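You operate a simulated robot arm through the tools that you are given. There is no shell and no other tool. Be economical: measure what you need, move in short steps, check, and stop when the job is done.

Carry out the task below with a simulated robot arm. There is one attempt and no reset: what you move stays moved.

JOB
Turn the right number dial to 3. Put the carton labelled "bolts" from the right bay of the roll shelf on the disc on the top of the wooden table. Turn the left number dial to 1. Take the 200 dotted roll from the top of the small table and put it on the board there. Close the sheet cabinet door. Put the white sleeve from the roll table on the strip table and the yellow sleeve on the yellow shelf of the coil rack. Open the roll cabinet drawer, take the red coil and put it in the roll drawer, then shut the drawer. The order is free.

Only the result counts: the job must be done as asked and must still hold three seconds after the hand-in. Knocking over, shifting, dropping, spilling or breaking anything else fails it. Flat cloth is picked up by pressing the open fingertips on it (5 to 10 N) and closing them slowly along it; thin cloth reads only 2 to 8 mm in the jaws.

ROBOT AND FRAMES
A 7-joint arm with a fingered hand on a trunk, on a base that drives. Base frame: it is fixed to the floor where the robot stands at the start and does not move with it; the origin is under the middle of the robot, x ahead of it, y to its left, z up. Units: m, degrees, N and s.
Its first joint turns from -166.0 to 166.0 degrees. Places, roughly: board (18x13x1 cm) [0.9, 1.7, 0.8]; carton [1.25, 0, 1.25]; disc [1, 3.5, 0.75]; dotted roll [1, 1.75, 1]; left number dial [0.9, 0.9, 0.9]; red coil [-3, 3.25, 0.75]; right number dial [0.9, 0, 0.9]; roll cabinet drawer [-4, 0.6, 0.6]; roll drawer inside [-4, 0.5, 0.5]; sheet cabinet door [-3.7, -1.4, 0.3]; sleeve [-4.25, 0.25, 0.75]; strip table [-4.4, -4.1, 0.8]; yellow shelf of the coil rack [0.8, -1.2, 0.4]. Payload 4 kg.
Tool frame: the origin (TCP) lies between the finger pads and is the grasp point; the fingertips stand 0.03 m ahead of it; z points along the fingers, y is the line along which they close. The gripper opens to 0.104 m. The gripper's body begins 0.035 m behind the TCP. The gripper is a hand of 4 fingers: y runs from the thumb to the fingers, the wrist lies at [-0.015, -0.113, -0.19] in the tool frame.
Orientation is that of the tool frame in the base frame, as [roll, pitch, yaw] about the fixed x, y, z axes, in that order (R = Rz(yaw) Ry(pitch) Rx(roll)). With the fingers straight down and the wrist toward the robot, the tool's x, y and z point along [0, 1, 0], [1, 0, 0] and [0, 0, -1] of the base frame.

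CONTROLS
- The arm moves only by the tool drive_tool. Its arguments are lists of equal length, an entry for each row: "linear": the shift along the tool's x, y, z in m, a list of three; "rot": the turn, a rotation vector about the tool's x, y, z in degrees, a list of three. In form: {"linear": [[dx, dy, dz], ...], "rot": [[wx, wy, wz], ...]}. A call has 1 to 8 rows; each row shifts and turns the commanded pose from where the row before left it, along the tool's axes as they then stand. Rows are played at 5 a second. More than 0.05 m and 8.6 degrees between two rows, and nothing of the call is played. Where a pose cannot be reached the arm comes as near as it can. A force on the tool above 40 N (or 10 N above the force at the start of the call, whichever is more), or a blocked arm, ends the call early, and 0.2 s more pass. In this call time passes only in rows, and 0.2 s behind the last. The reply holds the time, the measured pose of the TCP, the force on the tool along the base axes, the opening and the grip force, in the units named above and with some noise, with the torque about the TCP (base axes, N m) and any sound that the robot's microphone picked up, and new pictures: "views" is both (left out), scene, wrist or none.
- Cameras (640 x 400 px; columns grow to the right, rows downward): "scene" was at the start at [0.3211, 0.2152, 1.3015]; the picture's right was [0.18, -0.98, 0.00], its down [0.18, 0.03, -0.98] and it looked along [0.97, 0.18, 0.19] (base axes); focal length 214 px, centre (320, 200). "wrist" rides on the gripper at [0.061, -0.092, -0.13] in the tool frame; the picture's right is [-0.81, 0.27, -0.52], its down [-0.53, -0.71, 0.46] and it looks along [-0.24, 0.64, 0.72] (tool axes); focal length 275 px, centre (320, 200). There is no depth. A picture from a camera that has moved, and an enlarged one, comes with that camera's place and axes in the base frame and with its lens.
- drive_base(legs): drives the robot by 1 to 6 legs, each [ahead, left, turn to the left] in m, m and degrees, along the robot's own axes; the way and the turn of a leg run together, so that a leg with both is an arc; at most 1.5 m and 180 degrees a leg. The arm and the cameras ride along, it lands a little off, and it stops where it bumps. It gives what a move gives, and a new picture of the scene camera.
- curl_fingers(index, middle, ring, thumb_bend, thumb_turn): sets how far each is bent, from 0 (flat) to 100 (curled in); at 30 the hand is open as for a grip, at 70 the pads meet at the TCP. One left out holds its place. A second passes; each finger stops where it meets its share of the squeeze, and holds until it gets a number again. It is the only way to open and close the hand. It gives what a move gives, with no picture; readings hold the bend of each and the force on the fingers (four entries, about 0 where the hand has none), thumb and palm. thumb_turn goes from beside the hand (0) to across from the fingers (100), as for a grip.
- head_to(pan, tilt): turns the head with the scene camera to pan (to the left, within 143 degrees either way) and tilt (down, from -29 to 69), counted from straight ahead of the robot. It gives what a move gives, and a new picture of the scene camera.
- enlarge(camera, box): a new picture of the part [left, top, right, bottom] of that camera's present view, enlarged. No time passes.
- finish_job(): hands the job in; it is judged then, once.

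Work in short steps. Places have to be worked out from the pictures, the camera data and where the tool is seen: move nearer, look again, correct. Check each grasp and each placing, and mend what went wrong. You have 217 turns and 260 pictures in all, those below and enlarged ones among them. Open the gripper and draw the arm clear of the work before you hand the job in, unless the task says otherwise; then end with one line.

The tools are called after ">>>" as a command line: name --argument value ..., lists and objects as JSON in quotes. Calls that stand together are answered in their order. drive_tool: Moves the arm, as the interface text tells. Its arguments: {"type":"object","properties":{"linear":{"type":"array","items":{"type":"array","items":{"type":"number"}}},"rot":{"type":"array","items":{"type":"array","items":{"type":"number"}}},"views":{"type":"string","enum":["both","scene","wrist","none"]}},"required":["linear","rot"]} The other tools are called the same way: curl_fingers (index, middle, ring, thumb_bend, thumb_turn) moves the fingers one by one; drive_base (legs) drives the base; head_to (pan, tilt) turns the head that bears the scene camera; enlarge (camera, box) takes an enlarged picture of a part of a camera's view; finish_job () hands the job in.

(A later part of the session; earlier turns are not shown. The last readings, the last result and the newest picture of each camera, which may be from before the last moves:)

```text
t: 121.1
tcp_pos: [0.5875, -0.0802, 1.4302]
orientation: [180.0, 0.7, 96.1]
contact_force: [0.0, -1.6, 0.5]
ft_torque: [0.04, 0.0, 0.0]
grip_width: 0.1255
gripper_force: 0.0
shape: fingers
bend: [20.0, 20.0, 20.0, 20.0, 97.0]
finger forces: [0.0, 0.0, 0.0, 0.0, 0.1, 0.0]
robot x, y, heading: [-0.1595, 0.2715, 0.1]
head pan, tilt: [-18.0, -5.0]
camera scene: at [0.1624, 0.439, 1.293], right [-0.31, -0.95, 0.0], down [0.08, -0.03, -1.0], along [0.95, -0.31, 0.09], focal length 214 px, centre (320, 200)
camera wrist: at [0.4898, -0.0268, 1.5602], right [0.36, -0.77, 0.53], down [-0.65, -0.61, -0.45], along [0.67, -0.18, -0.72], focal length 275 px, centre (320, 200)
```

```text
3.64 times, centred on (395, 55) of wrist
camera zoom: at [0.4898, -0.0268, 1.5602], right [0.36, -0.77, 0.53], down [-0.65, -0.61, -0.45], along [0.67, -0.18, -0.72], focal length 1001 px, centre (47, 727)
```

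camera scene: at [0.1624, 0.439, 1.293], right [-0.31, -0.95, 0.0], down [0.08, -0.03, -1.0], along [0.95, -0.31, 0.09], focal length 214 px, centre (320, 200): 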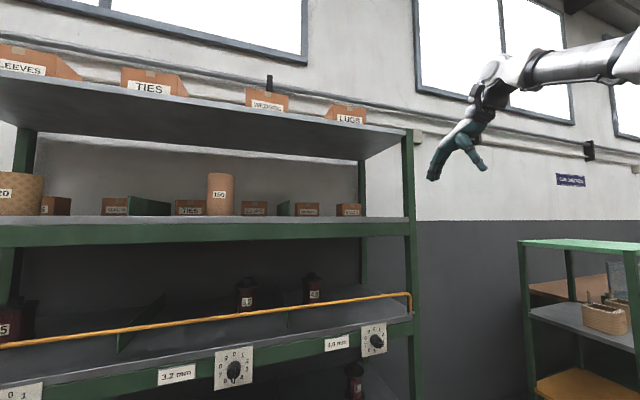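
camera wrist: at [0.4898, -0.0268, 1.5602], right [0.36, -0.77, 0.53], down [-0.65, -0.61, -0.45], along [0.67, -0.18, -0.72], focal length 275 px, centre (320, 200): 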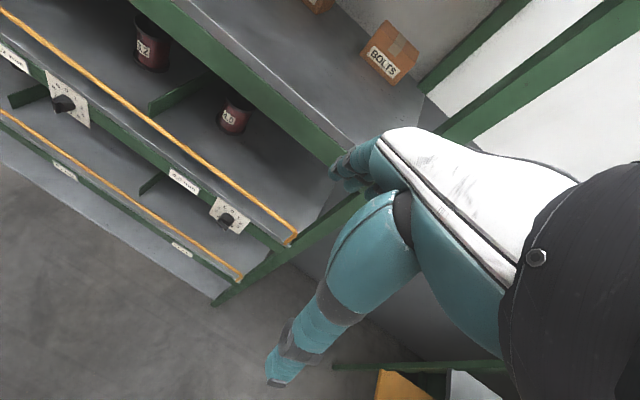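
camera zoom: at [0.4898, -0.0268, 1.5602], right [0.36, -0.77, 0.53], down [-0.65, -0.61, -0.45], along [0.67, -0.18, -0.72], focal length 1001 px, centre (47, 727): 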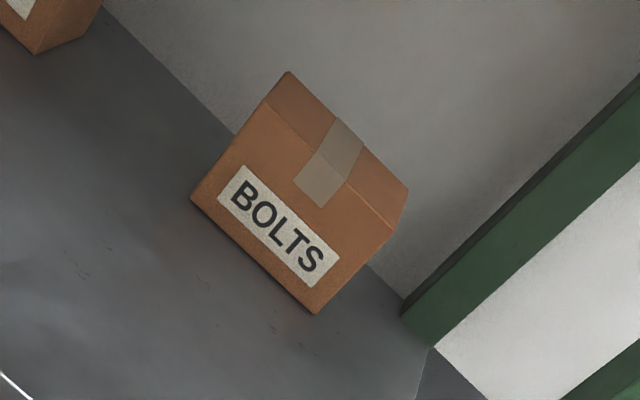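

Carton geometry: x 1.175–1.256, y −0.118…−0.010, z 1.30–1.367 (depth 0.08 is graspable). I'll enter with a forward-tilted tool. First shift the base right 0.22 m.

>>> drive_base --legs '[[0.0, -0.22, 0]]'

>>> drive_tool --linear '[[0.04, 0.0, 0], [0.04, 0, 0], [0.04, 0.02, 0], [0.04, 0.03, 0], [0.04, 0.02, 0], [0.04, 0.02, 0], [0, 0, 0]]' --rot '[[0, 0, 3], [0, 0, 3], [-6, 0, 0], [-6, 0, 0], [-6, 0, 0], [-6, 0, 0], [-6, 0, 0]]' --views "both"

```text
t: 122.8
tcp_pos: [0.5897, -0.2948, 1.43]
orientation: [-180.0, 0.7, 96.3]
contact_force: [1.1, -0.8, -0.4]
ft_torque: [0.01, -0.03, 0.02]
grip_width: 0.1252
gripper_force: 0.2
shape: fingers
bend: [20.0, 20.0, 20.0, 20.0, 97.0]
finger forces: [0.0, 0.0, 0.0, 0.0, 0.1, 0.0]
robot x, y, heading: [-0.1628, 0.0497, -0.2]
head pan, tilt: [-18.0, -5.0]
camera scene: at [0.1617, 0.221, 1.2929], right [-0.31, -0.95, 0.0], down [0.08, -0.03, -1.0], along [0.95, -0.31, 0.09], focal length 214 px, centre (320, 200)
```

scene: 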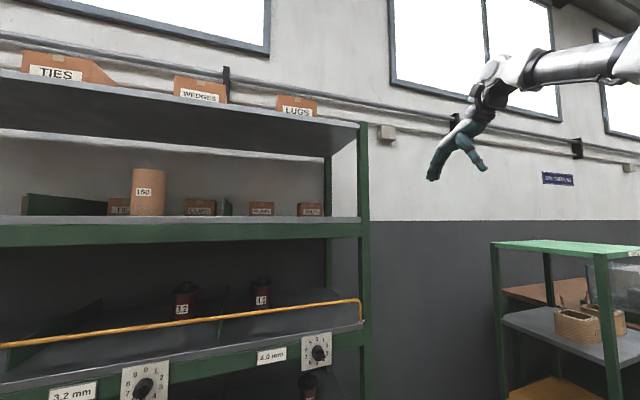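

```text
t: 124.4
tcp_pos: [0.6694, -0.0558, 1.4392]
orientation: [150.0, 0.7, 90.5]
contact_force: [0.0, 0.4, 0.0]
ft_torque: [-0.03, 0.0, -0.01]
grip_width: 0.1253
gripper_force: 0.1
shape: fingers
bend: [20.0, 20.0, 20.0, 20.0, 97.0]
finger forces: [0.1, 0.0, 0.0, 0.0, 0.0, 0.1]
robot x, y, heading: [-0.1617, 0.0467, 0.1]
head pan, tilt: [-18.0, -5.0]
camera scene: at [0.1617, 0.2211, 1.2929], right [-0.31, -0.95, 0.0], down [0.08, -0.03, -1.0], along [0.95, -0.31, 0.09], focal length 214 px, centre (320, 200)
camera wrist: at [0.524, 0.0051, 1.5062], right [-0.02, -0.8, 0.6], down [-0.38, -0.55, -0.74], along [0.92, -0.24, -0.3], focal length 275 px, centre (320, 200)
```

scene: 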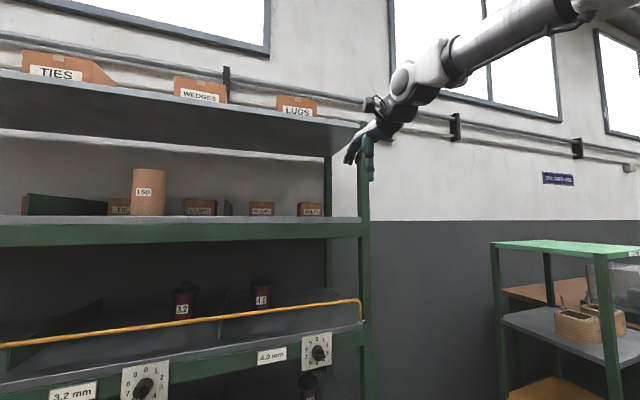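
wrist: 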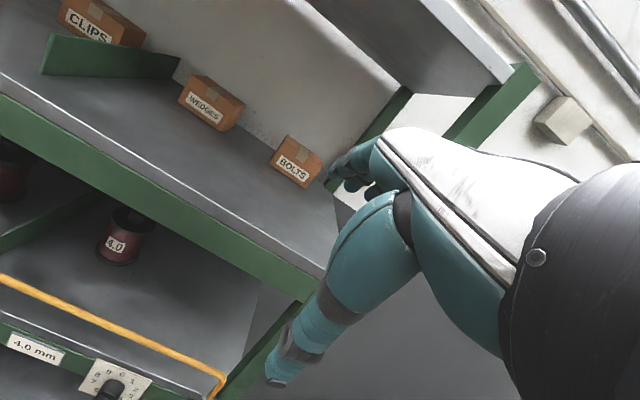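

Forearm slopes up toward the elbow; extending the arm should flatten it. Extend 0.1 m.

>>> drive_tool --linear '[[0, 0.043, 0.025], [0, 0.043, 0.025]]' --rot '[[0, 0, 0], [0, 0, 0]]' --views "scene"

```text
t: 125.0
tcp_pos: [0.7685, -0.0565, 1.4399]
orientation: [149.8, 0.7, 90.3]
contact_force: [-1.1, 0.0, 1.0]
ft_torque: [-0.02, 0.0, 0.0]
grip_width: 0.1257
gripper_force: 0.1
shape: fingers
bend: [20.0, 20.0, 20.0, 20.0, 97.0]
finger forces: [0.1, 0.1, 0.0, 0.1, 0.0, 0.0]
robot x, y, heading: [-0.1576, 0.0491, -0.5]
head pan, tilt: [-18.0, -5.0]
camera scene: at [0.161, 0.2209, 1.2931], right [-0.31, -0.95, 0.0], down [0.08, -0.03, -1.0], along [0.95, -0.31, 0.09], focal length 214 px, centre (320, 200)
```

scene: 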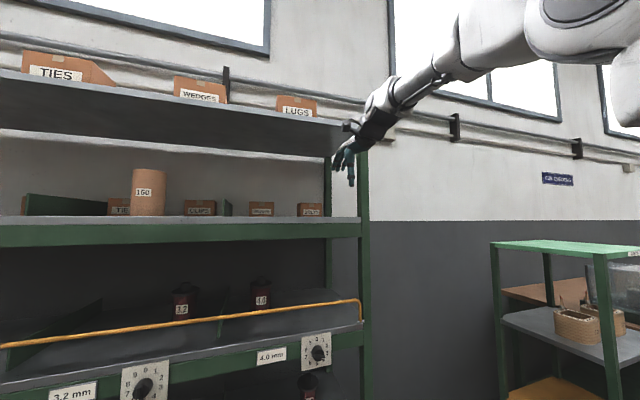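

Elbow is actually at ~1.44 m, the wrist (~1.55) being highest, below the upper shelf (1.64). Drive in 0.25 m and check.

>>> drive_base --legs '[[0.25, 0, 0]]'

>>> drive_tool --linear '[[0, 0, 0]]' --rot '[[0, 0, 0]]' --views "wrist"

```text
t: 126.8
tcp_pos: [1.0201, -0.0541, 1.4396]
orientation: [150.0, 0.8, 90.4]
contact_force: [0.0, 0.9, 0.6]
ft_torque: [-0.02, -0.01, 0.01]
grip_width: 0.1255
gripper_force: 0.0
shape: fingers
bend: [20.0, 20.0, 20.0, 20.0, 97.0]
finger forces: [0.0, 0.0, 0.1, 0.1, 0.0, 0.0]
robot x, y, heading: [0.0913, 0.0496, 0.2]
head pan, tilt: [-18.0, -5.0]
camera scene: at [0.4127, 0.2208, 1.2929], right [-0.31, -0.95, 0.0], down [0.08, -0.03, -1.0], along [0.95, -0.31, 0.09], focal length 214 px, centre (320, 200)
```

scene: 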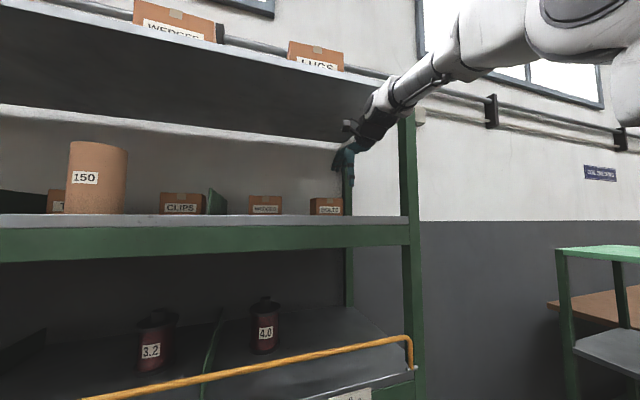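

```text
t: 127.2
tcp_pos: [1.02, -0.0541, 1.4397]
orientation: [149.8, 0.8, 90.4]
contact_force: [0.3, -0.8, -0.7]
ft_torque: [-0.01, 0.02, 0.01]
grip_width: 0.1256
gripper_force: 0.0
shape: fingers
bend: [20.0, 20.0, 20.0, 20.0, 97.0]
finger forces: [0.0, 0.0, 0.0, 0.1, 0.0, 0.1]
robot x, y, heading: [0.0926, 0.0482, 0.1]
head pan, tilt: [-18.0, -5.0]
camera wrist: at [0.8744, 0.0064, 1.5064], right [-0.02, -0.8, 0.6], down [-0.39, -0.55, -0.74], along [0.92, -0.24, -0.3], focal length 275 px, centre (320, 200)
```

wrist: 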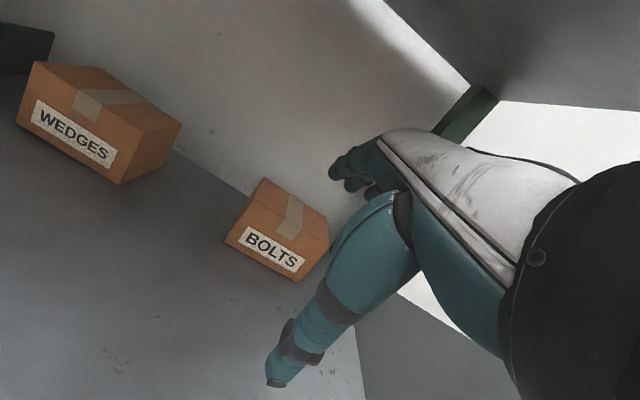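

Carton centre ≈(1.206,−0.063). Drive in another 0.175 m.

>>> drive_base --legs '[[0.175, 0, 0]]'

>>> drive_tool --linear '[[-0.008, -0.012, 0.021]]' --rot '[[0, 0, 0]]' --views "wrist"

```text
t: 128.7
tcp_pos: [1.1972, -0.0538, 1.4391]
orientation: [150.0, 0.8, 90.5]
contact_force: [0.1, -0.1, -0.2]
ft_torque: [-0.02, -0.01, -0.01]
grip_width: 0.1255
gripper_force: 0.1
shape: fingers
bend: [20.0, 20.0, 20.0, 20.0, 97.0]
finger forces: [0.1, 0.0, 0.0, 0.0, 0.1, 0.0]
robot x, y, heading: [0.2681, 0.0503, 0.0]
head pan, tilt: [-18.0, -5.0]
camera scene: at [0.5887, 0.2214, 1.2929], right [-0.31, -0.95, 0.0], down [0.08, -0.03, -1.0], along [0.95, -0.31, 0.09], focal length 214 px, centre (320, 200)
```

scene: 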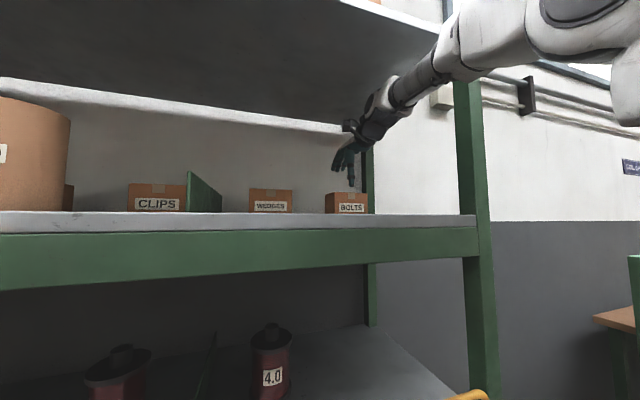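

```text
t: 129.1
tcp_pos: [1.197, -0.0627, 1.4164]
orientation: [149.8, 0.8, 90.5]
contact_force: [-0.4, 0.8, 0.9]
ft_torque: [0.02, -0.03, 0.01]
grip_width: 0.1254
gripper_force: 0.0
shape: fingers
bend: [20.0, 20.0, 20.0, 20.0, 97.0]
finger forces: [0.0, 0.0, 0.0, 0.0, 0.1, 0.0]
robot x, y, heading: [0.2669, 0.0486, 0.2]
head pan, tilt: [-18.0, -5.0]
camera wrist: at [1.0514, -0.0006, 1.4826], right [-0.01, -0.8, 0.6], down [-0.38, -0.55, -0.74], along [0.92, -0.24, -0.3], focal length 275 px, centre (320, 200)
```

wrist: 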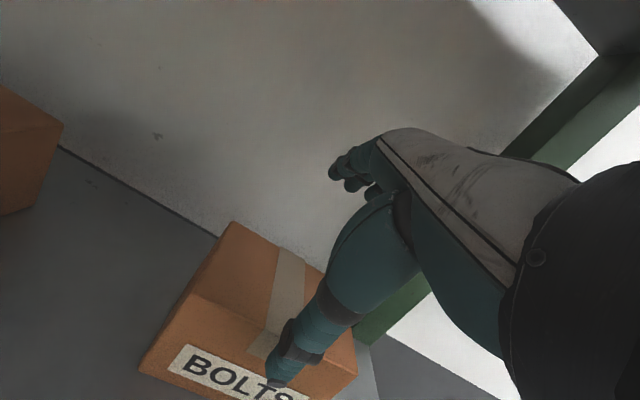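

Lower 3 cm in the tilted posture and check the thumb clears the front face.

>>> drive_tool --linear '[[0, -0.01, 0.013], [0, -0.008, 0.013]]' --rot '[[0, 0, 0], [0, 0, 0]]' --views "wrist"

>>> enlarge --camera "scene" --box '[290, 110, 450, 230]'

```text
t: 129.7
tcp_pos: [1.1954, -0.0619, 1.3845]
orientation: [149.9, 0.8, 90.5]
contact_force: [-0.4, -0.2, 0.1]
ft_torque: [0.01, 0.01, -0.03]
grip_width: 0.1254
gripper_force: 0.0
shape: fingers
bend: [20.0, 20.0, 20.0, 20.0, 97.0]
finger forces: [0.0, 0.0, 0.0, 0.1, 0.1, 0.1]
robot x, y, heading: [0.2654, 0.0491, 0.4]
head pan, tilt: [-18.0, -5.0]
camera wrist: at [1.0486, -0.0012, 1.4506], right [-0.01, -0.8, 0.6], down [-0.38, -0.55, -0.74], along [0.92, -0.24, -0.3], focal length 275 px, centre (320, 200)
```

wrist: 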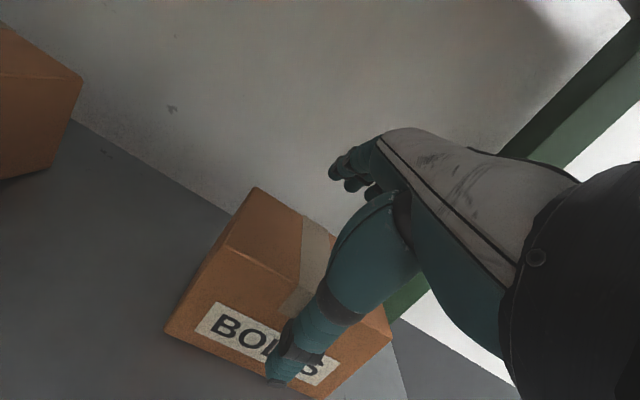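

```text
3.33 times, centred on (370, 170) of scene
camera zoom: at [0.5886, 0.2215, 1.2929], right [-0.31, -0.95, 0.0], down [0.08, -0.03, -1.0], along [0.95, -0.31, 0.09], focal length 715 px, centre (153, 300)
```

zoom: 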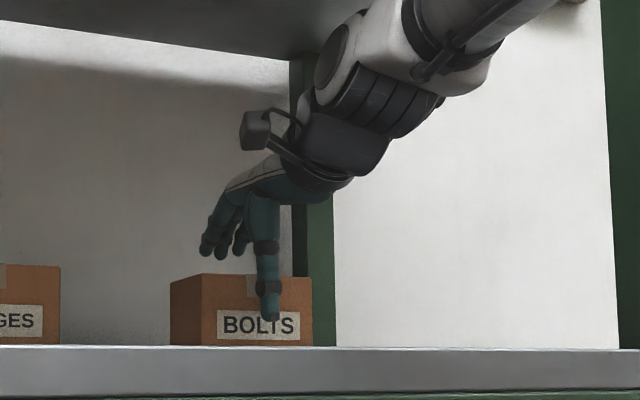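

Thumb is in front of the carton. Now untilt ~21° while lowering 4 cm.

>>> drive_tool --linear '[[0, -0.004, 0.0128], [0, -0.0023, 0.0132], [0, -0.0007, 0.0133]]' --rot '[[7, 0, 0], [7, 0, 0], [7, 0, 0]]' --views "none"

>>> enlarge --camera "scene" --box '[290, 110, 450, 230]'

```text
t: 130.5
tcp_pos: [1.204, -0.0634, 1.3461]
orientation: [171.1, 0.7, 90.5]
contact_force: [-5.6, 1.0, 9.9]
ft_torque: [0.04, 0.23, -0.02]
grip_width: 0.1281
gripper_force: 3.7
shape: fingers
bend: [20.0, 20.0, 20.0, 20.0, 97.0]
finger forces: [0.0, 0.0, 0.0, 0.0, 8.5, 0.1]
robot x, y, heading: [0.2682, 0.048, 0.2]
head pan, tilt: [-18.0, -5.0]
```

```text
3.33 times, centred on (370, 170) of scene
camera zoom: at [0.588, 0.2214, 1.2931], right [-0.31, -0.95, 0.0], down [0.08, -0.03, -1.0], along [0.95, -0.31, 0.09], focal length 715 px, centre (153, 300)
```

zoom: 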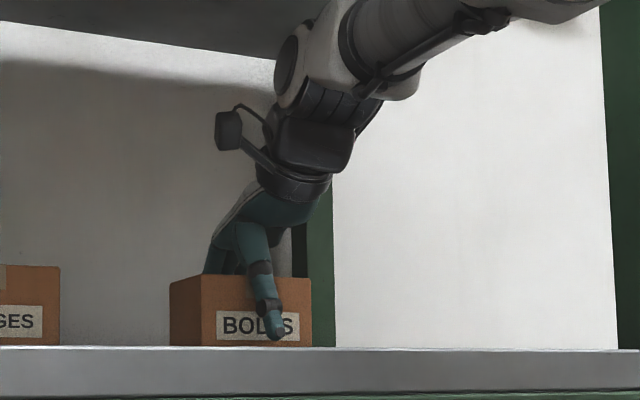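

Thumb tip touches (8 N, mostly upward). Raise 8 mm and close the fingers.

>>> drive_tool --linear '[[0, 0, -0.008]]' --rot '[[0, 0, 0]]' --views "none"

>>> curl_fingers --index 36 --middle 36 --ring 36 --thumb_bend 30

>>> curl_fingers --index 55 --middle 55 --ring 55 --thumb_bend 50

>>> enlarge --camera "scene" --box '[290, 110, 450, 230]'

```text
t: 130.9
tcp_pos: [1.2031, -0.0624, 1.3517]
orientation: [171.0, 0.8, 90.4]
contact_force: [0.9, -0.9, -0.2]
ft_torque: [0.0, 0.03, 0.01]
grip_width: 0.1257
gripper_force: 0.0
shape: fingers
bend: [20.0, 20.0, 20.0, 20.0, 97.0]
finger forces: [0.1, 0.0, 0.1, 0.0, 0.0, 0.0]
robot x, y, heading: [0.2649, 0.0506, -0.1]
head pan, tilt: [-18.0, -5.0]
```

```text
t: 131.9
tcp_pos: [1.203, -0.0642, 1.3527]
orientation: [171.0, 0.8, 90.5]
contact_force: [5.6, 0.5, 4.8]
ft_torque: [0.06, -0.12, -0.05]
grip_width: 0.1044
gripper_force: 6.0
shape: fingers
bend: [30.0, 36.0, 36.0, 29.0, 97.0]
finger forces: [9.1, 0.0, 0.0, 0.0, 3.2, 0.0]
robot x, y, heading: [0.2654, 0.0486, 0.2]
head pan, tilt: [-18.0, -5.0]
```

```text
t: 132.9
tcp_pos: [1.2017, -0.0628, 1.3531]
orientation: [170.9, 0.8, 90.5]
contact_force: [2.2, -0.3, 6.4]
ft_torque: [-0.1, -0.63, 0.15]
grip_width: 0.0904
gripper_force: 30.1
shape: fingers
bend: [30.0, 47.0, 46.0, 43.0, 96.0]
finger forces: [16.2, 6.7, 8.8, 0.0, 29.4, 0.1]
robot x, y, heading: [0.2711, 0.0482, 0.4]
head pan, tilt: [-18.0, -5.0]
```

```text
3.33 times, centred on (370, 170) of scene
camera zoom: at [0.5885, 0.2215, 1.293], right [-0.31, -0.95, 0.0], down [0.08, -0.03, -1.0], along [0.95, -0.31, 0.09], focal length 715 px, centre (153, 300)
```

zoom: 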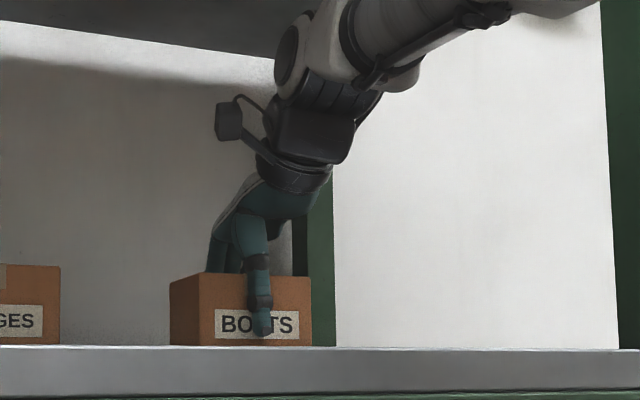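

Grip 30 N. Lift 2 cm and check.

>>> drive_tool --linear '[[0, 0.0, -0.01], [0, 0, -0.01], [0, 0, -0.01]]' --rot '[[0, 0, 0], [0, 0, 0], [0, 0, 0]]' --views "wrist"

>>> enlarge --camera "scene" --box '[290, 110, 450, 230]'

```text
t: 133.7
tcp_pos: [1.1976, -0.063, 1.3825]
orientation: [171.0, 0.7, 90.5]
contact_force: [1.3, 0.6, -5.6]
ft_torque: [-0.05, 0.01, 0.03]
grip_width: 0.0905
gripper_force: 28.4
shape: fingers
bend: [31.0, 48.0, 47.0, 43.0, 95.0]
finger forces: [12.5, 6.3, 8.4, 0.1, 29.6, 0.0]
robot x, y, heading: [0.2654, 0.0471, 0.2]
head pan, tilt: [-18.0, -5.0]
camera wrist: at [1.0862, -0.0005, 1.4964], right [0.2, -0.8, 0.56], down [-0.63, -0.55, -0.55], along [0.75, -0.25, -0.61], focal length 275 px, centre (320, 200)
```

wrist: 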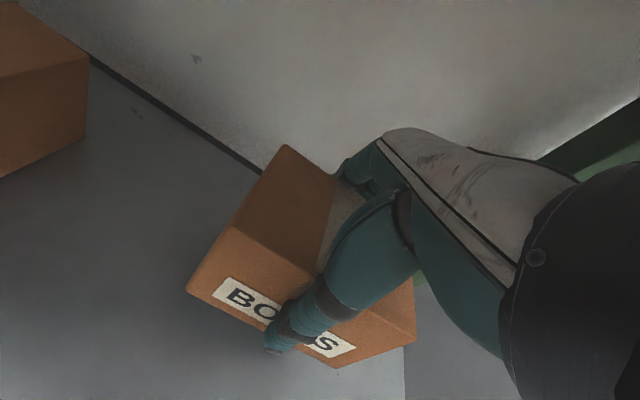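

```text
3.33 times, centred on (370, 170) of scene
camera zoom: at [0.589, 0.2214, 1.2929], right [-0.31, -0.95, 0.0], down [0.08, -0.03, -1.0], along [0.95, -0.31, 0.09], focal length 715 px, centre (153, 300)
```

zoom: 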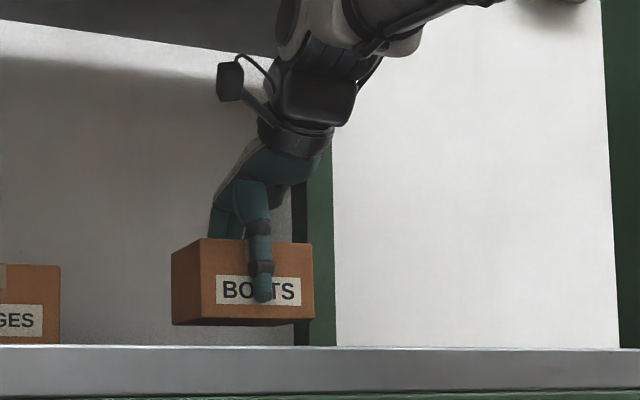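

Carton is held, 3 cm above the shelf. Drive straight back out 0.6 m.

>>> drive_base --legs '[[-0.6, 0, 0]]'

>>> head_to --pan 90 --tilt 15

```text
t: 137.1
tcp_pos: [0.5923, -0.0581, 1.3827]
orientation: [171.0, 0.8, 90.9]
contact_force: [-0.1, 0.1, -5.5]
ft_torque: [-0.01, -0.01, 0.0]
grip_width: 0.0903
gripper_force: 28.4
shape: fingers
bend: [31.0, 48.0, 47.0, 43.0, 95.0]
finger forces: [12.3, 6.3, 8.5, 0.0, 29.4, 0.0]
robot x, y, heading: [-0.3395, 0.0431, 0.4]
head pan, tilt: [-18.0, -5.0]
camera scene: at [-0.0198, 0.2209, 1.2929], right [-0.3, -0.95, 0.0], down [0.08, -0.03, -1.0], along [0.95, -0.3, 0.09], focal length 214 px, centre (320, 200)
```

scene: 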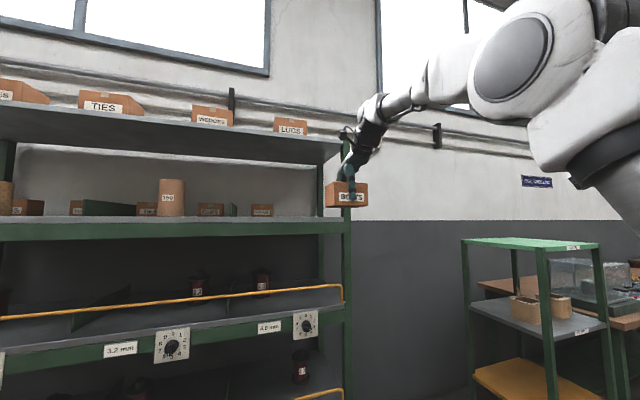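

```text
t: 139.0
tcp_pos: [0.5915, -0.0582, 1.3822]
orientation: [171.0, 0.8, 90.8]
contact_force: [0.0, 0.3, -5.7]
ft_torque: [-0.02, -0.01, -0.01]
grip_width: 0.0903
gripper_force: 28.4
shape: fingers
bend: [31.0, 48.0, 47.0, 43.0, 95.0]
finger forces: [12.5, 6.2, 8.4, 0.0, 29.4, 0.0]
robot x, y, heading: [-0.3447, 0.0476, 0.4]
head pan, tilt: [90.0, 15.0]
camera scene: at [-0.1039, 0.3407, 1.261], right [1.0, 0.01, 0.0], down [0.0, -0.26, -0.97], along [-0.01, 0.97, -0.26], focal length 214 px, centre (320, 200)
```

scene: 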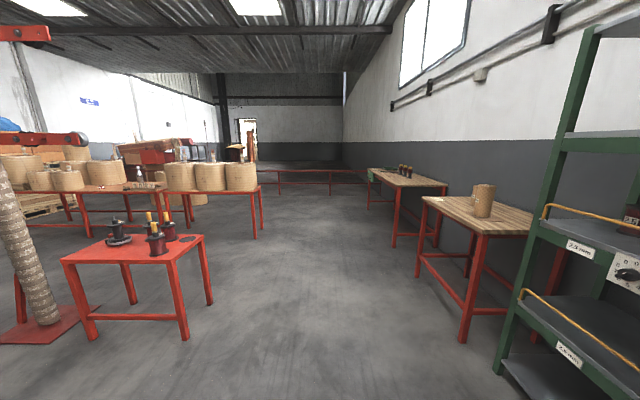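

Corridor is clear. Shift slightly forward, then drive left about 3 m toward the second wooden table.

>>> drive_base --legs '[[0.1, 0, 0], [0, 1.5, 0], [0, 1.5, 0]]'

>>> head_to --pan 15 --tilt 25

```text
t: 154.2
tcp_pos: [0.72, 2.9033, 1.3823]
orientation: [171.1, 0.7, 89.1]
contact_force: [-0.2, -0.1, -5.8]
ft_torque: [-0.02, -0.02, 0.03]
grip_width: 0.0903
gripper_force: 28.0
shape: fingers
bend: [31.0, 49.0, 47.0, 43.0, 95.0]
finger forces: [12.4, 6.3, 8.4, 0.0, 29.1, 0.0]
robot x, y, heading: [-0.211, 3.0339, -1.5]
head pan, tilt: [90.0, 15.0]
camera scene: at [0.0375, 3.3246, 1.261], right [1.0, -0.02, 0.0], down [-0.01, -0.26, -0.97], along [0.02, 0.97, -0.26], focal length 214 px, centre (320, 200)
```

scene: 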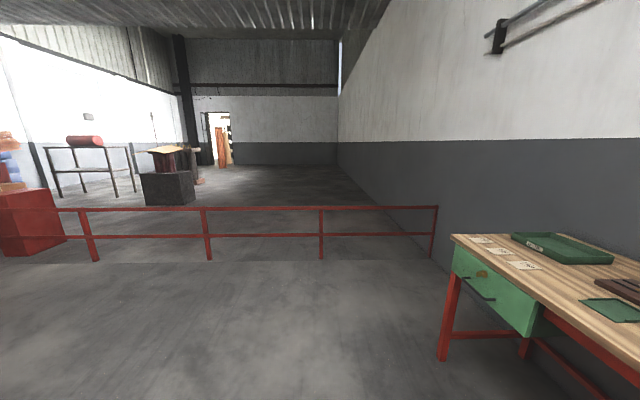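

```text
t: 155.6
tcp_pos: [0.7195, 2.9032, 1.3826]
orientation: [171.0, 0.7, 89.1]
contact_force: [0.6, -0.2, -5.8]
ft_torque: [-0.05, -0.04, 0.02]
grip_width: 0.0901
gripper_force: 28.0
shape: fingers
bend: [31.0, 49.0, 47.0, 43.0, 95.0]
finger forces: [12.4, 6.3, 8.5, 0.0, 29.1, 0.0]
robot x, y, heading: [-0.2112, 3.0369, -1.2]
head pan, tilt: [15.0, 25.0]
camera scene: at [0.1248, 3.253, 1.2448], right [0.24, -0.97, 0.0], down [-0.41, -0.1, -0.91], along [0.88, 0.21, -0.42], focal length 214 px, centre (320, 200)
```

scene: 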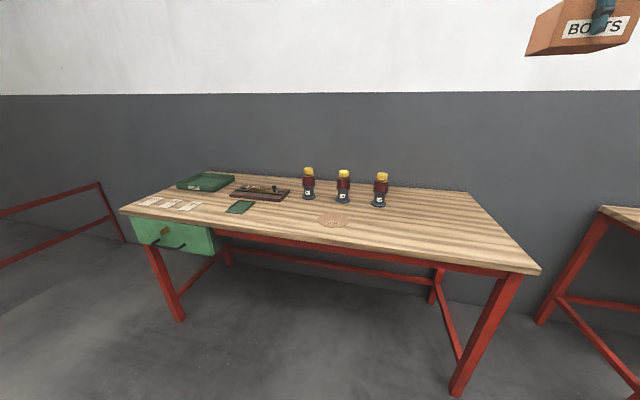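

>>> enlarge --camera "scene" --box '[270, 150, 430, 250]'

```text
4.00 times, centred on (350, 200) of scene
camera zoom: at [0.1248, 3.253, 1.2448], right [0.24, -0.97, 0.0], down [-0.41, -0.1, -0.91], along [0.88, 0.21, -0.42], focal length 858 px, centre (200, 200)
```

zoom: 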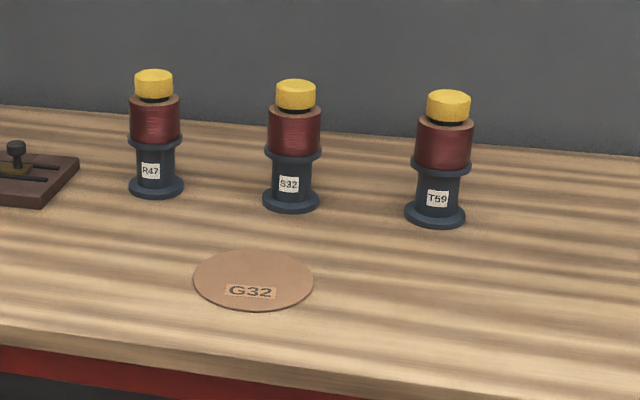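

Disc at about (0.92,3.385). Drive so the carton comes above it, staying high.

>>> drive_base --legs '[[0.18, 0.46, 1.3]]'

>>> drive_tool --linear '[[0, 0, 0.05], [0, 0, 0.05], [0, 0, 0.05], [0, 0, 0.05], [0, 0, 0.05], [0, 0, 0.04]]' --rot '[[0, 0, 0], [0, 0, 0], [0, 0, 0], [0, 0, 0], [0, 0, 0], [0, 0, 0]]' --views "both"

```text
t: 158.5
tcp_pos: [0.9079, 3.3833, 1.3824]
orientation: [171.1, 0.8, 90.2]
contact_force: [1.0, 0.2, -6.5]
ft_torque: [-0.02, -0.02, -0.03]
grip_width: 0.0902
gripper_force: 27.9
shape: fingers
bend: [31.0, 49.0, 47.0, 43.0, 95.0]
finger forces: [12.5, 6.2, 8.4, 0.0, 29.1, 0.1]
robot x, y, heading: [-0.0232, 3.4939, -0.2]
head pan, tilt: [15.0, 25.0]
camera scene: at [0.3051, 3.72, 1.2447], right [0.26, -0.97, 0.0], down [-0.41, -0.11, -0.91], along [0.88, 0.23, -0.42], focal length 214 px, centre (320, 200)
```

scene: 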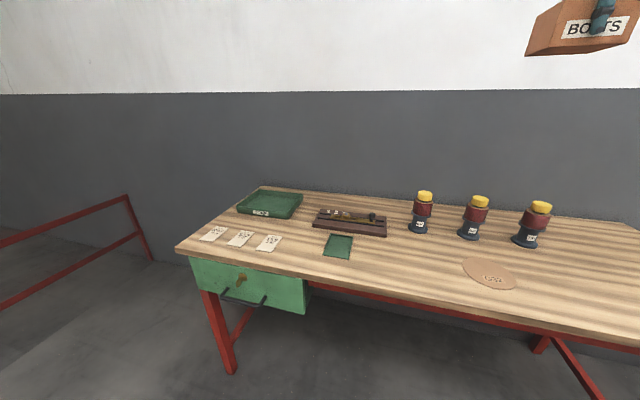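

```text
t: 159.9
tcp_pos: [0.9532, 3.379, 1.0969]
orientation: [170.9, 0.6, 90.3]
contact_force: [0.1, 0.5, -5.0]
ft_torque: [-0.02, -0.01, 0.02]
grip_width: 0.09
gripper_force: 27.0
shape: fingers
bend: [31.0, 49.0, 47.0, 43.0, 95.0]
finger forces: [12.1, 6.0, 8.1, 0.1, 28.1, 0.0]
robot x, y, heading: [-0.0229, 3.4991, -0.4]
head pan, tilt: [15.0, 25.0]
camera scene: at [0.3048, 3.72, 1.2448], right [0.26, -0.97, 0.0], down [-0.41, -0.11, -0.91], along [0.88, 0.23, -0.42], focal length 214 px, centre (320, 200)
camera wrist: at [0.8403, 3.4416, 1.2101], right [0.19, -0.8, 0.56], down [-0.63, -0.54, -0.56], along [0.75, -0.25, -0.61], focal length 275 px, centre (320, 200)
```

scene: 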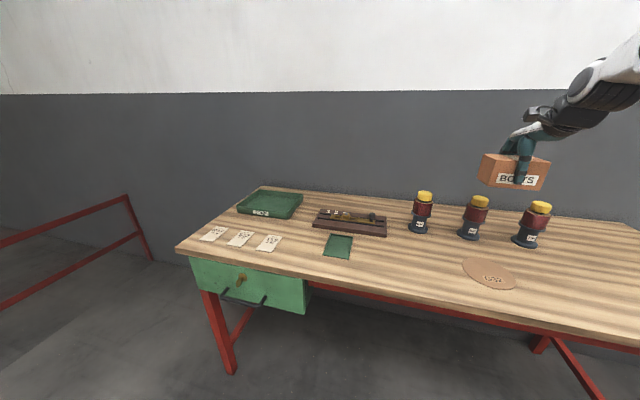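
wrist: 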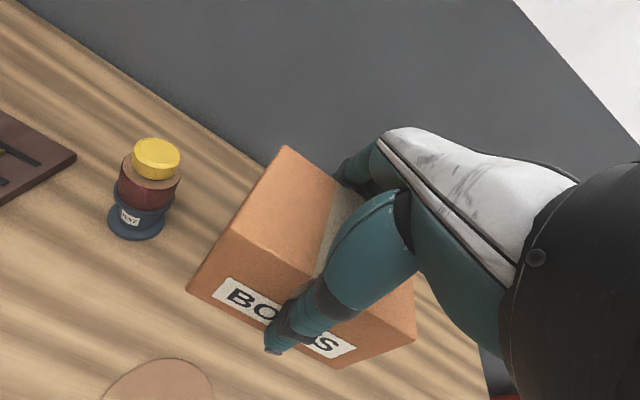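

Triangulated disc centre (0.871,3.376), table z≈0.80. Move the carton above it to within ~2 cm.

>>> drive_tool --linear '[[0, -0.024, 0.041], [0, -0.024, 0.041], [0, -0.024, 0.041], [0, -0.024, 0.041], [0, -0.023, 0.04]]' --rot '[[0, 0, 0], [0, 0, 0], [0, 0, 0], [0, 0, 0], [0, 0, 0]]' --views "wrist"

>>> enlarge --camera "scene" --box '[420, 190, 580, 310]'

```text
t: 161.1
tcp_pos: [0.868, 3.3772, 0.8766]
orientation: [170.9, 0.8, 90.3]
contact_force: [-0.1, 0.0, -5.1]
ft_torque: [-0.02, -0.04, -0.02]
grip_width: 0.0903
gripper_force: 27.1
shape: fingers
bend: [32.0, 49.0, 48.0, 42.0, 95.0]
finger forces: [12.0, 6.1, 8.1, 0.1, 27.9, 0.0]
robot x, y, heading: [-0.0234, 3.4948, 0.0]
head pan, tilt: [15.0, 25.0]
camera wrist: at [0.7552, 3.4392, 0.9902], right [0.19, -0.8, 0.56], down [-0.63, -0.54, -0.56], along [0.75, -0.25, -0.61], focal length 275 px, centre (320, 200)
```

wrist: 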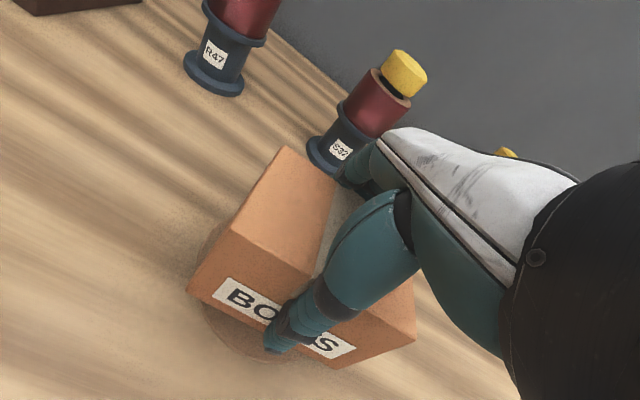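

```text
3.33 times, centred on (500, 250) of scene
camera zoom: at [0.3048, 3.7201, 1.2448], right [0.26, -0.97, 0.0], down [-0.41, -0.11, -0.91], along [0.88, 0.23, -0.42], focal length 715 px, centre (-280, 33)
```

zoom: 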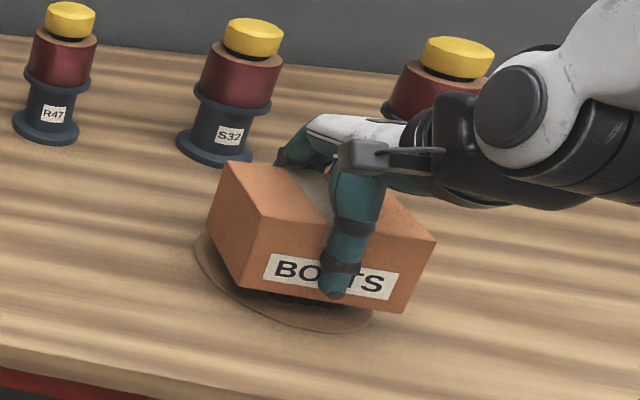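

Nearly centred (disc centre ≈ 0.878,3.378). Shift 9 mm forward and lower until contact.

>>> drive_tool --linear '[[0, 0.007, 0.01], [0, -0.001, 0.006], [0, 0, 0.003], [0, 0, 0.003]]' --rot '[[0, 0, 0], [0, 0, 0], [0, 0, 0], [0, 0, 0]]' --views "none"

>>> enlarge --camera "scene" --box '[420, 190, 580, 310]'

```text
t: 162.1
tcp_pos: [0.8761, 3.3765, 0.8563]
orientation: [170.7, 0.7, 90.2]
contact_force: [-7.2, -1.2, 14.5]
ft_torque: [0.05, -0.39, 0.04]
grip_width: 0.09
gripper_force: 28.7
shape: fingers
bend: [32.0, 49.0, 48.0, 43.0, 95.0]
finger forces: [13.1, 5.6, 6.8, 0.0, 31.3, 0.0]
robot x, y, heading: [-0.0208, 3.4959, 0.1]
head pan, tilt: [15.0, 25.0]
```

```text
3.33 times, centred on (500, 250) of scene
camera zoom: at [0.3041, 3.7201, 1.245], right [0.26, -0.97, 0.0], down [-0.41, -0.11, -0.91], along [0.88, 0.23, -0.42], focal length 715 px, centre (-280, 33)
```

zoom: 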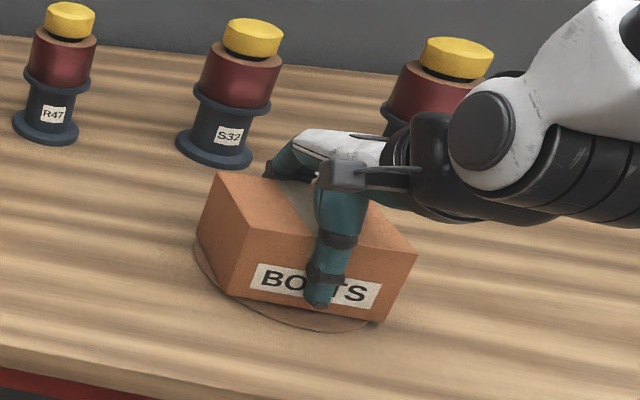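

Carton rests on the disc. Release gradually.

>>> curl_fingers --index 28 --middle 40 --ring 40 --thumb_bend 36

>>> curl_fingers --index 18 --middle 18 --ring 18 --thumb_bend 20

>>> drive_tool --linear '[[0, 0, -0.03], [0, 0, -0.04], [0, 0, -0.05], [0, 0, -0.05], [0, 0, -0.05], [0, 0, -0.05]]' --rot '[[0, 0, 0], [0, 0, 0], [0, 0, 0], [0, 0, 0], [0, 0, 0], [0, 0, 0]]' --views "none"

>>> enlarge --camera "scene" --box '[420, 190, 580, 310]'

```text
t: 163.1
tcp_pos: [0.8756, 3.3761, 0.8556]
orientation: [171.1, 0.8, 90.3]
contact_force: [-3.7, -0.3, 4.9]
ft_torque: [0.01, -0.08, 0.05]
grip_width: 0.1031
gripper_force: 4.0
shape: fingers
bend: [27.0, 40.0, 40.0, 35.0, 97.0]
finger forces: [2.7, 0.0, 0.2, 0.0, 5.3, 0.1]
robot x, y, heading: [-0.021, 3.4936, -0.1]
head pan, tilt: [15.0, 25.0]
```

```text
t: 164.1
tcp_pos: [0.8771, 3.377, 0.856]
orientation: [171.0, 0.8, 90.3]
contact_force: [0.7, -0.2, 0.2]
ft_torque: [0.01, -0.01, 0.02]
grip_width: 0.1281
gripper_force: 0.0
shape: fingers
bend: [18.0, 18.0, 18.0, 20.0, 97.0]
finger forces: [0.1, 0.0, 0.0, 0.0, 0.0, 0.1]
robot x, y, heading: [-0.0199, 3.4961, -0.2]
head pan, tilt: [15.0, 25.0]
```

```text
t: 165.5
tcp_pos: [0.8349, 3.3794, 1.1202]
orientation: [171.1, 0.7, 90.3]
contact_force: [0.4, -0.2, -0.3]
ft_torque: [0.01, -0.01, 0.02]
grip_width: 0.1281
gripper_force: 0.0
shape: fingers
bend: [18.0, 18.0, 18.0, 20.0, 97.0]
finger forces: [0.1, 0.0, 0.0, 0.0, 0.0, 0.1]
robot x, y, heading: [-0.024, 3.4996, -0.4]
head pan, tilt: [15.0, 25.0]
```

```text
3.33 times, centred on (500, 250) of scene
camera zoom: at [0.3053, 3.72, 1.2447], right [0.26, -0.97, 0.0], down [-0.41, -0.11, -0.91], along [0.88, 0.23, -0.42], focal length 715 px, centre (-280, 33)
```

zoom: 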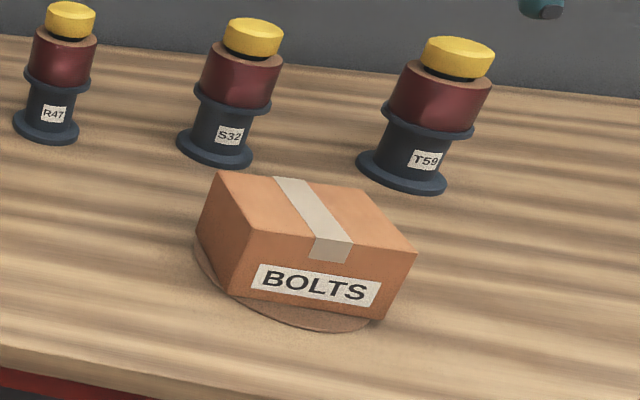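

Carton is centred on the disc. Now retract the arm into a compact pose and look toward the other side of the room.

>>> drive_tool --linear '[[0, -0.04, -0.03], [0, -0.04, -0.03], [0, -0.04, -0.03], [0, -0.05, 0], [0, -0.05, 0], [0, -0.05, 0], [0, -0.03, 0]]' --rot '[[3, 0, 0], [3, 0, 0], [3, 0, 0], [0, 0, 0], [0, 0, 0], [0, 0, 0], [0, 0, 0]]' --views "none"

>>> drive_base --legs '[[-0.3, 0, 0], [0, 0, 120]]'

>>> head_to --pan 60 --tilt 15

```text
t: 167.1
tcp_pos: [0.5248, 3.3788, 1.1989]
orientation: [-180.0, 0.7, 90.3]
contact_force: [0.6, 1.1, 0.3]
ft_torque: [0.04, 0.03, 0.02]
grip_width: 0.128
gripper_force: 0.0
shape: fingers
bend: [18.0, 18.0, 18.0, 20.0, 97.0]
finger forces: [0.0, 0.0, 0.2, 0.0, 0.1, 0.0]
robot x, y, heading: [-0.0251, 3.4973, -0.2]
head pan, tilt: [15.0, 25.0]
```

```text
t: 174.2
tcp_pos: [-0.4895, 4.0327, 1.1987]
orientation: [-179.9, 0.7, -150.2]
contact_force: [-0.2, -0.4, -0.1]
ft_torque: [0.01, 0.0, -0.02]
grip_width: 0.128
gripper_force: 0.1
shape: fingers
bend: [18.0, 18.0, 18.0, 20.0, 97.0]
finger forces: [0.0, 0.1, 0.0, 0.1, 0.1, 0.1]
robot x, y, heading: [-0.3207, 3.4989, 119.5]
head pan, tilt: [15.0, 25.0]
camera scene: at [-0.6808, 3.6748, 1.2448], right [0.71, 0.7, 0.0], down [0.3, -0.3, -0.91], along [-0.63, 0.65, -0.42], focal length 214 px, centre (320, 200)
```

scene: 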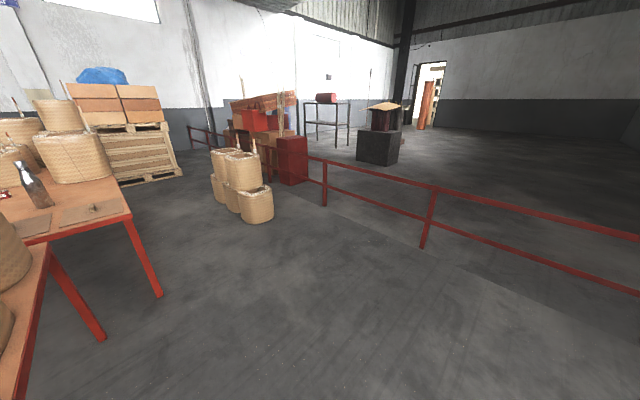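

```text
t: 175.3
tcp_pos: [-0.4911, 4.0324, 1.1995]
orientation: [179.9, 0.7, -150.2]
contact_force: [0.0, 0.4, -0.5]
ft_torque: [0.0, -0.04, 0.03]
grip_width: 0.1282
gripper_force: 0.0
shape: fingers
bend: [18.0, 18.0, 18.0, 20.0, 97.0]
finger forces: [0.0, 0.0, 0.1, 0.0, 0.0, 0.0]
robot x, y, heading: [-0.3222, 3.5001, 119.2]
head pan, tilt: [60.0, 15.0]
camera scene: at [-0.7098, 3.61, 1.261], right [0.01, 1.0, 0.0], down [0.26, 0.0, -0.97], along [-0.97, 0.01, -0.26], focal length 214 px, centre (320, 200)
```

scene: 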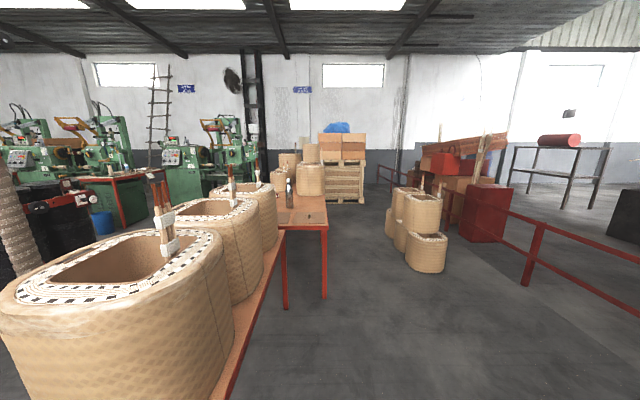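

>>> enlarge --camera "scene" --box '[250, 130, 380, 230]'

>>> enlarge --camera "scene" --box '[0, 80, 290, 260]'

```text
4.00 times, centred on (315, 180) of scene
camera zoom: at [-0.7098, 3.61, 1.261], right [0.01, 1.0, 0.0], down [0.26, 0.0, -0.97], along [-0.97, 0.01, -0.26], focal length 858 px, centre (340, 280)
```

zoom: 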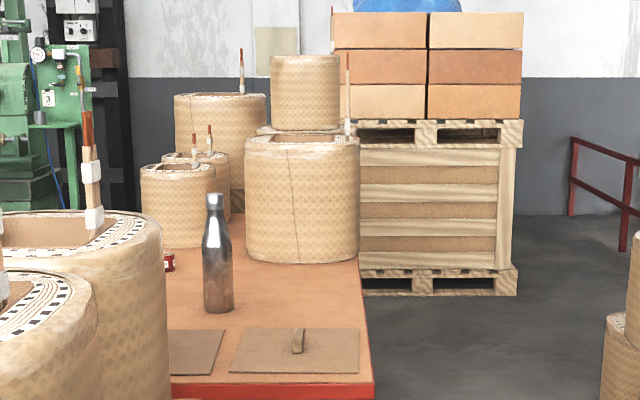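

```text
2.21 times, centred on (145, 170) of scene
camera zoom: at [-0.7098, 3.61, 1.261], right [0.01, 1.0, 0.0], down [0.26, 0.0, -0.97], along [-0.97, 0.01, -0.26], focal length 473 px, centre (706, 266)
```

zoom: 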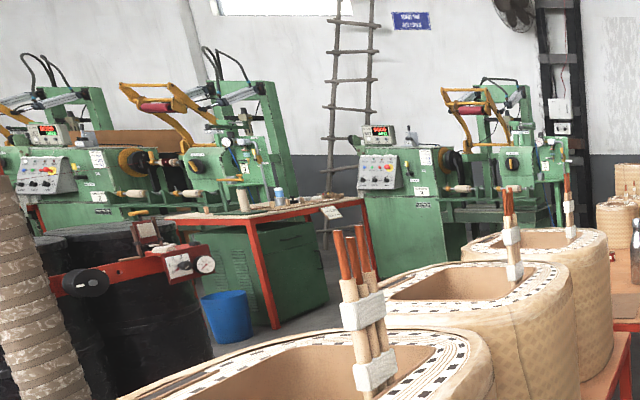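

A red item is visible on the second coil table behind the bottle (≈(-2.7,3.2)). I move away from the near coils, turn to face -x and drive to y≈2.3 for a view from the south.

>>> drive_base --legs '[[-0.145, -0.262, 0], [0, 0, 60.8], [0, 1.2, 0]]'

>>> head_to --pan -15 --tilt 12

```text
t: 185.7
tcp_pos: [-0.563, 2.4084, 1.1995]
orientation: [180.0, 0.8, -89.2]
contact_force: [0.1, 0.9, -0.1]
ft_torque: [-0.01, -0.02, 0.02]
grip_width: 0.1279
gripper_force: 0.0
shape: fingers
bend: [18.0, 18.0, 18.0, 20.0, 97.0]
finger forces: [0.1, 0.1, 0.0, 0.0, 0.0, 0.0]
robot x, y, heading: [-0.0153, 2.2985, -179.8]
head pan, tilt: [60.0, 15.0]
camera scene: at [-0.2997, 2.013, 1.2611], right [-0.87, 0.49, 0.0], down [0.13, 0.23, -0.97], along [-0.48, -0.84, -0.26], focal length 214 px, centre (320, 200)
```

scene: 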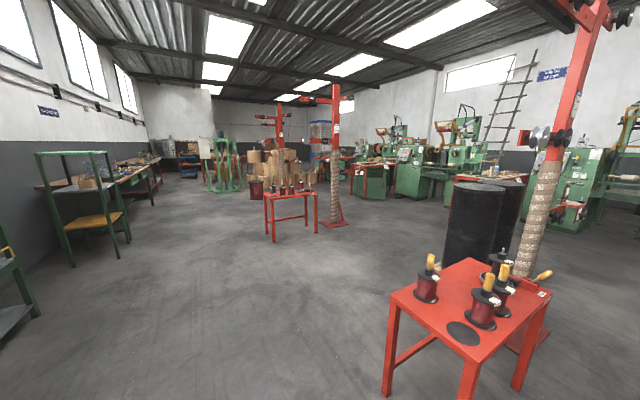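

```text
t: 187.2
tcp_pos: [-0.5635, 2.4081, 1.1986]
orientation: [-180.0, 0.8, -89.1]
contact_force: [0.8, 0.1, -0.7]
ft_torque: [0.0, -0.01, 0.05]
grip_width: 0.1282
gripper_force: 0.0
shape: fingers
bend: [18.0, 18.0, 18.0, 20.0, 97.0]
finger forces: [0.1, 0.0, 0.0, 0.0, 0.1, 0.1]
robot x, y, heading: [-0.0132, 2.301, -179.8]
head pan, tilt: [-15.0, 12.0]
camera scene: at [-0.3438, 2.1176, 1.2659], right [0.25, 0.97, 0.0], down [0.2, -0.05, -0.98], along [-0.95, 0.25, -0.21], focal length 214 px, centre (320, 200)
```

scene: 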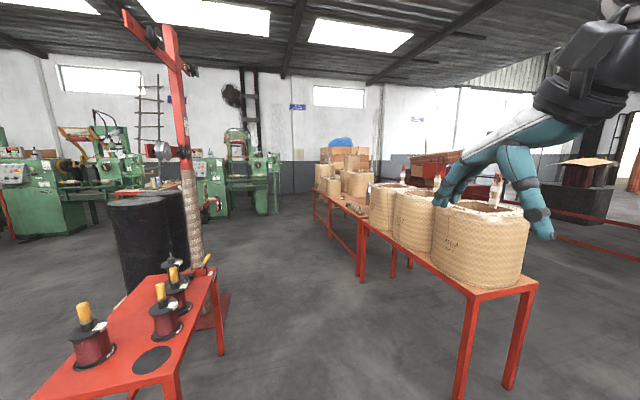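

>>> enlarge --camera "scene" --box '[290, 140, 400, 260]'

```text
3.33 times, centred on (345, 200) of scene
camera zoom: at [-0.3438, 2.1176, 1.2659], right [0.25, 0.97, 0.0], down [0.2, -0.05, -0.98], along [-0.95, 0.25, -0.21], focal length 715 px, centre (237, 200)
```

zoom: 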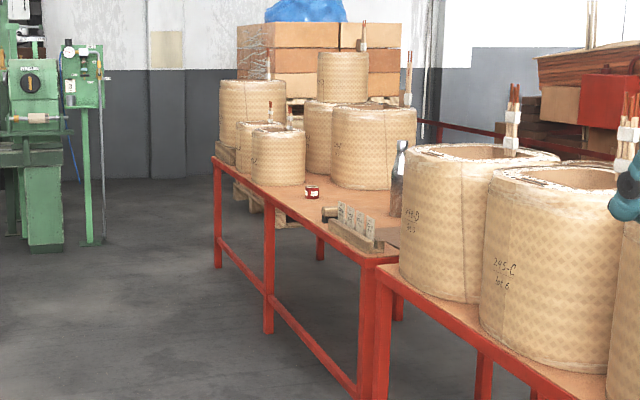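

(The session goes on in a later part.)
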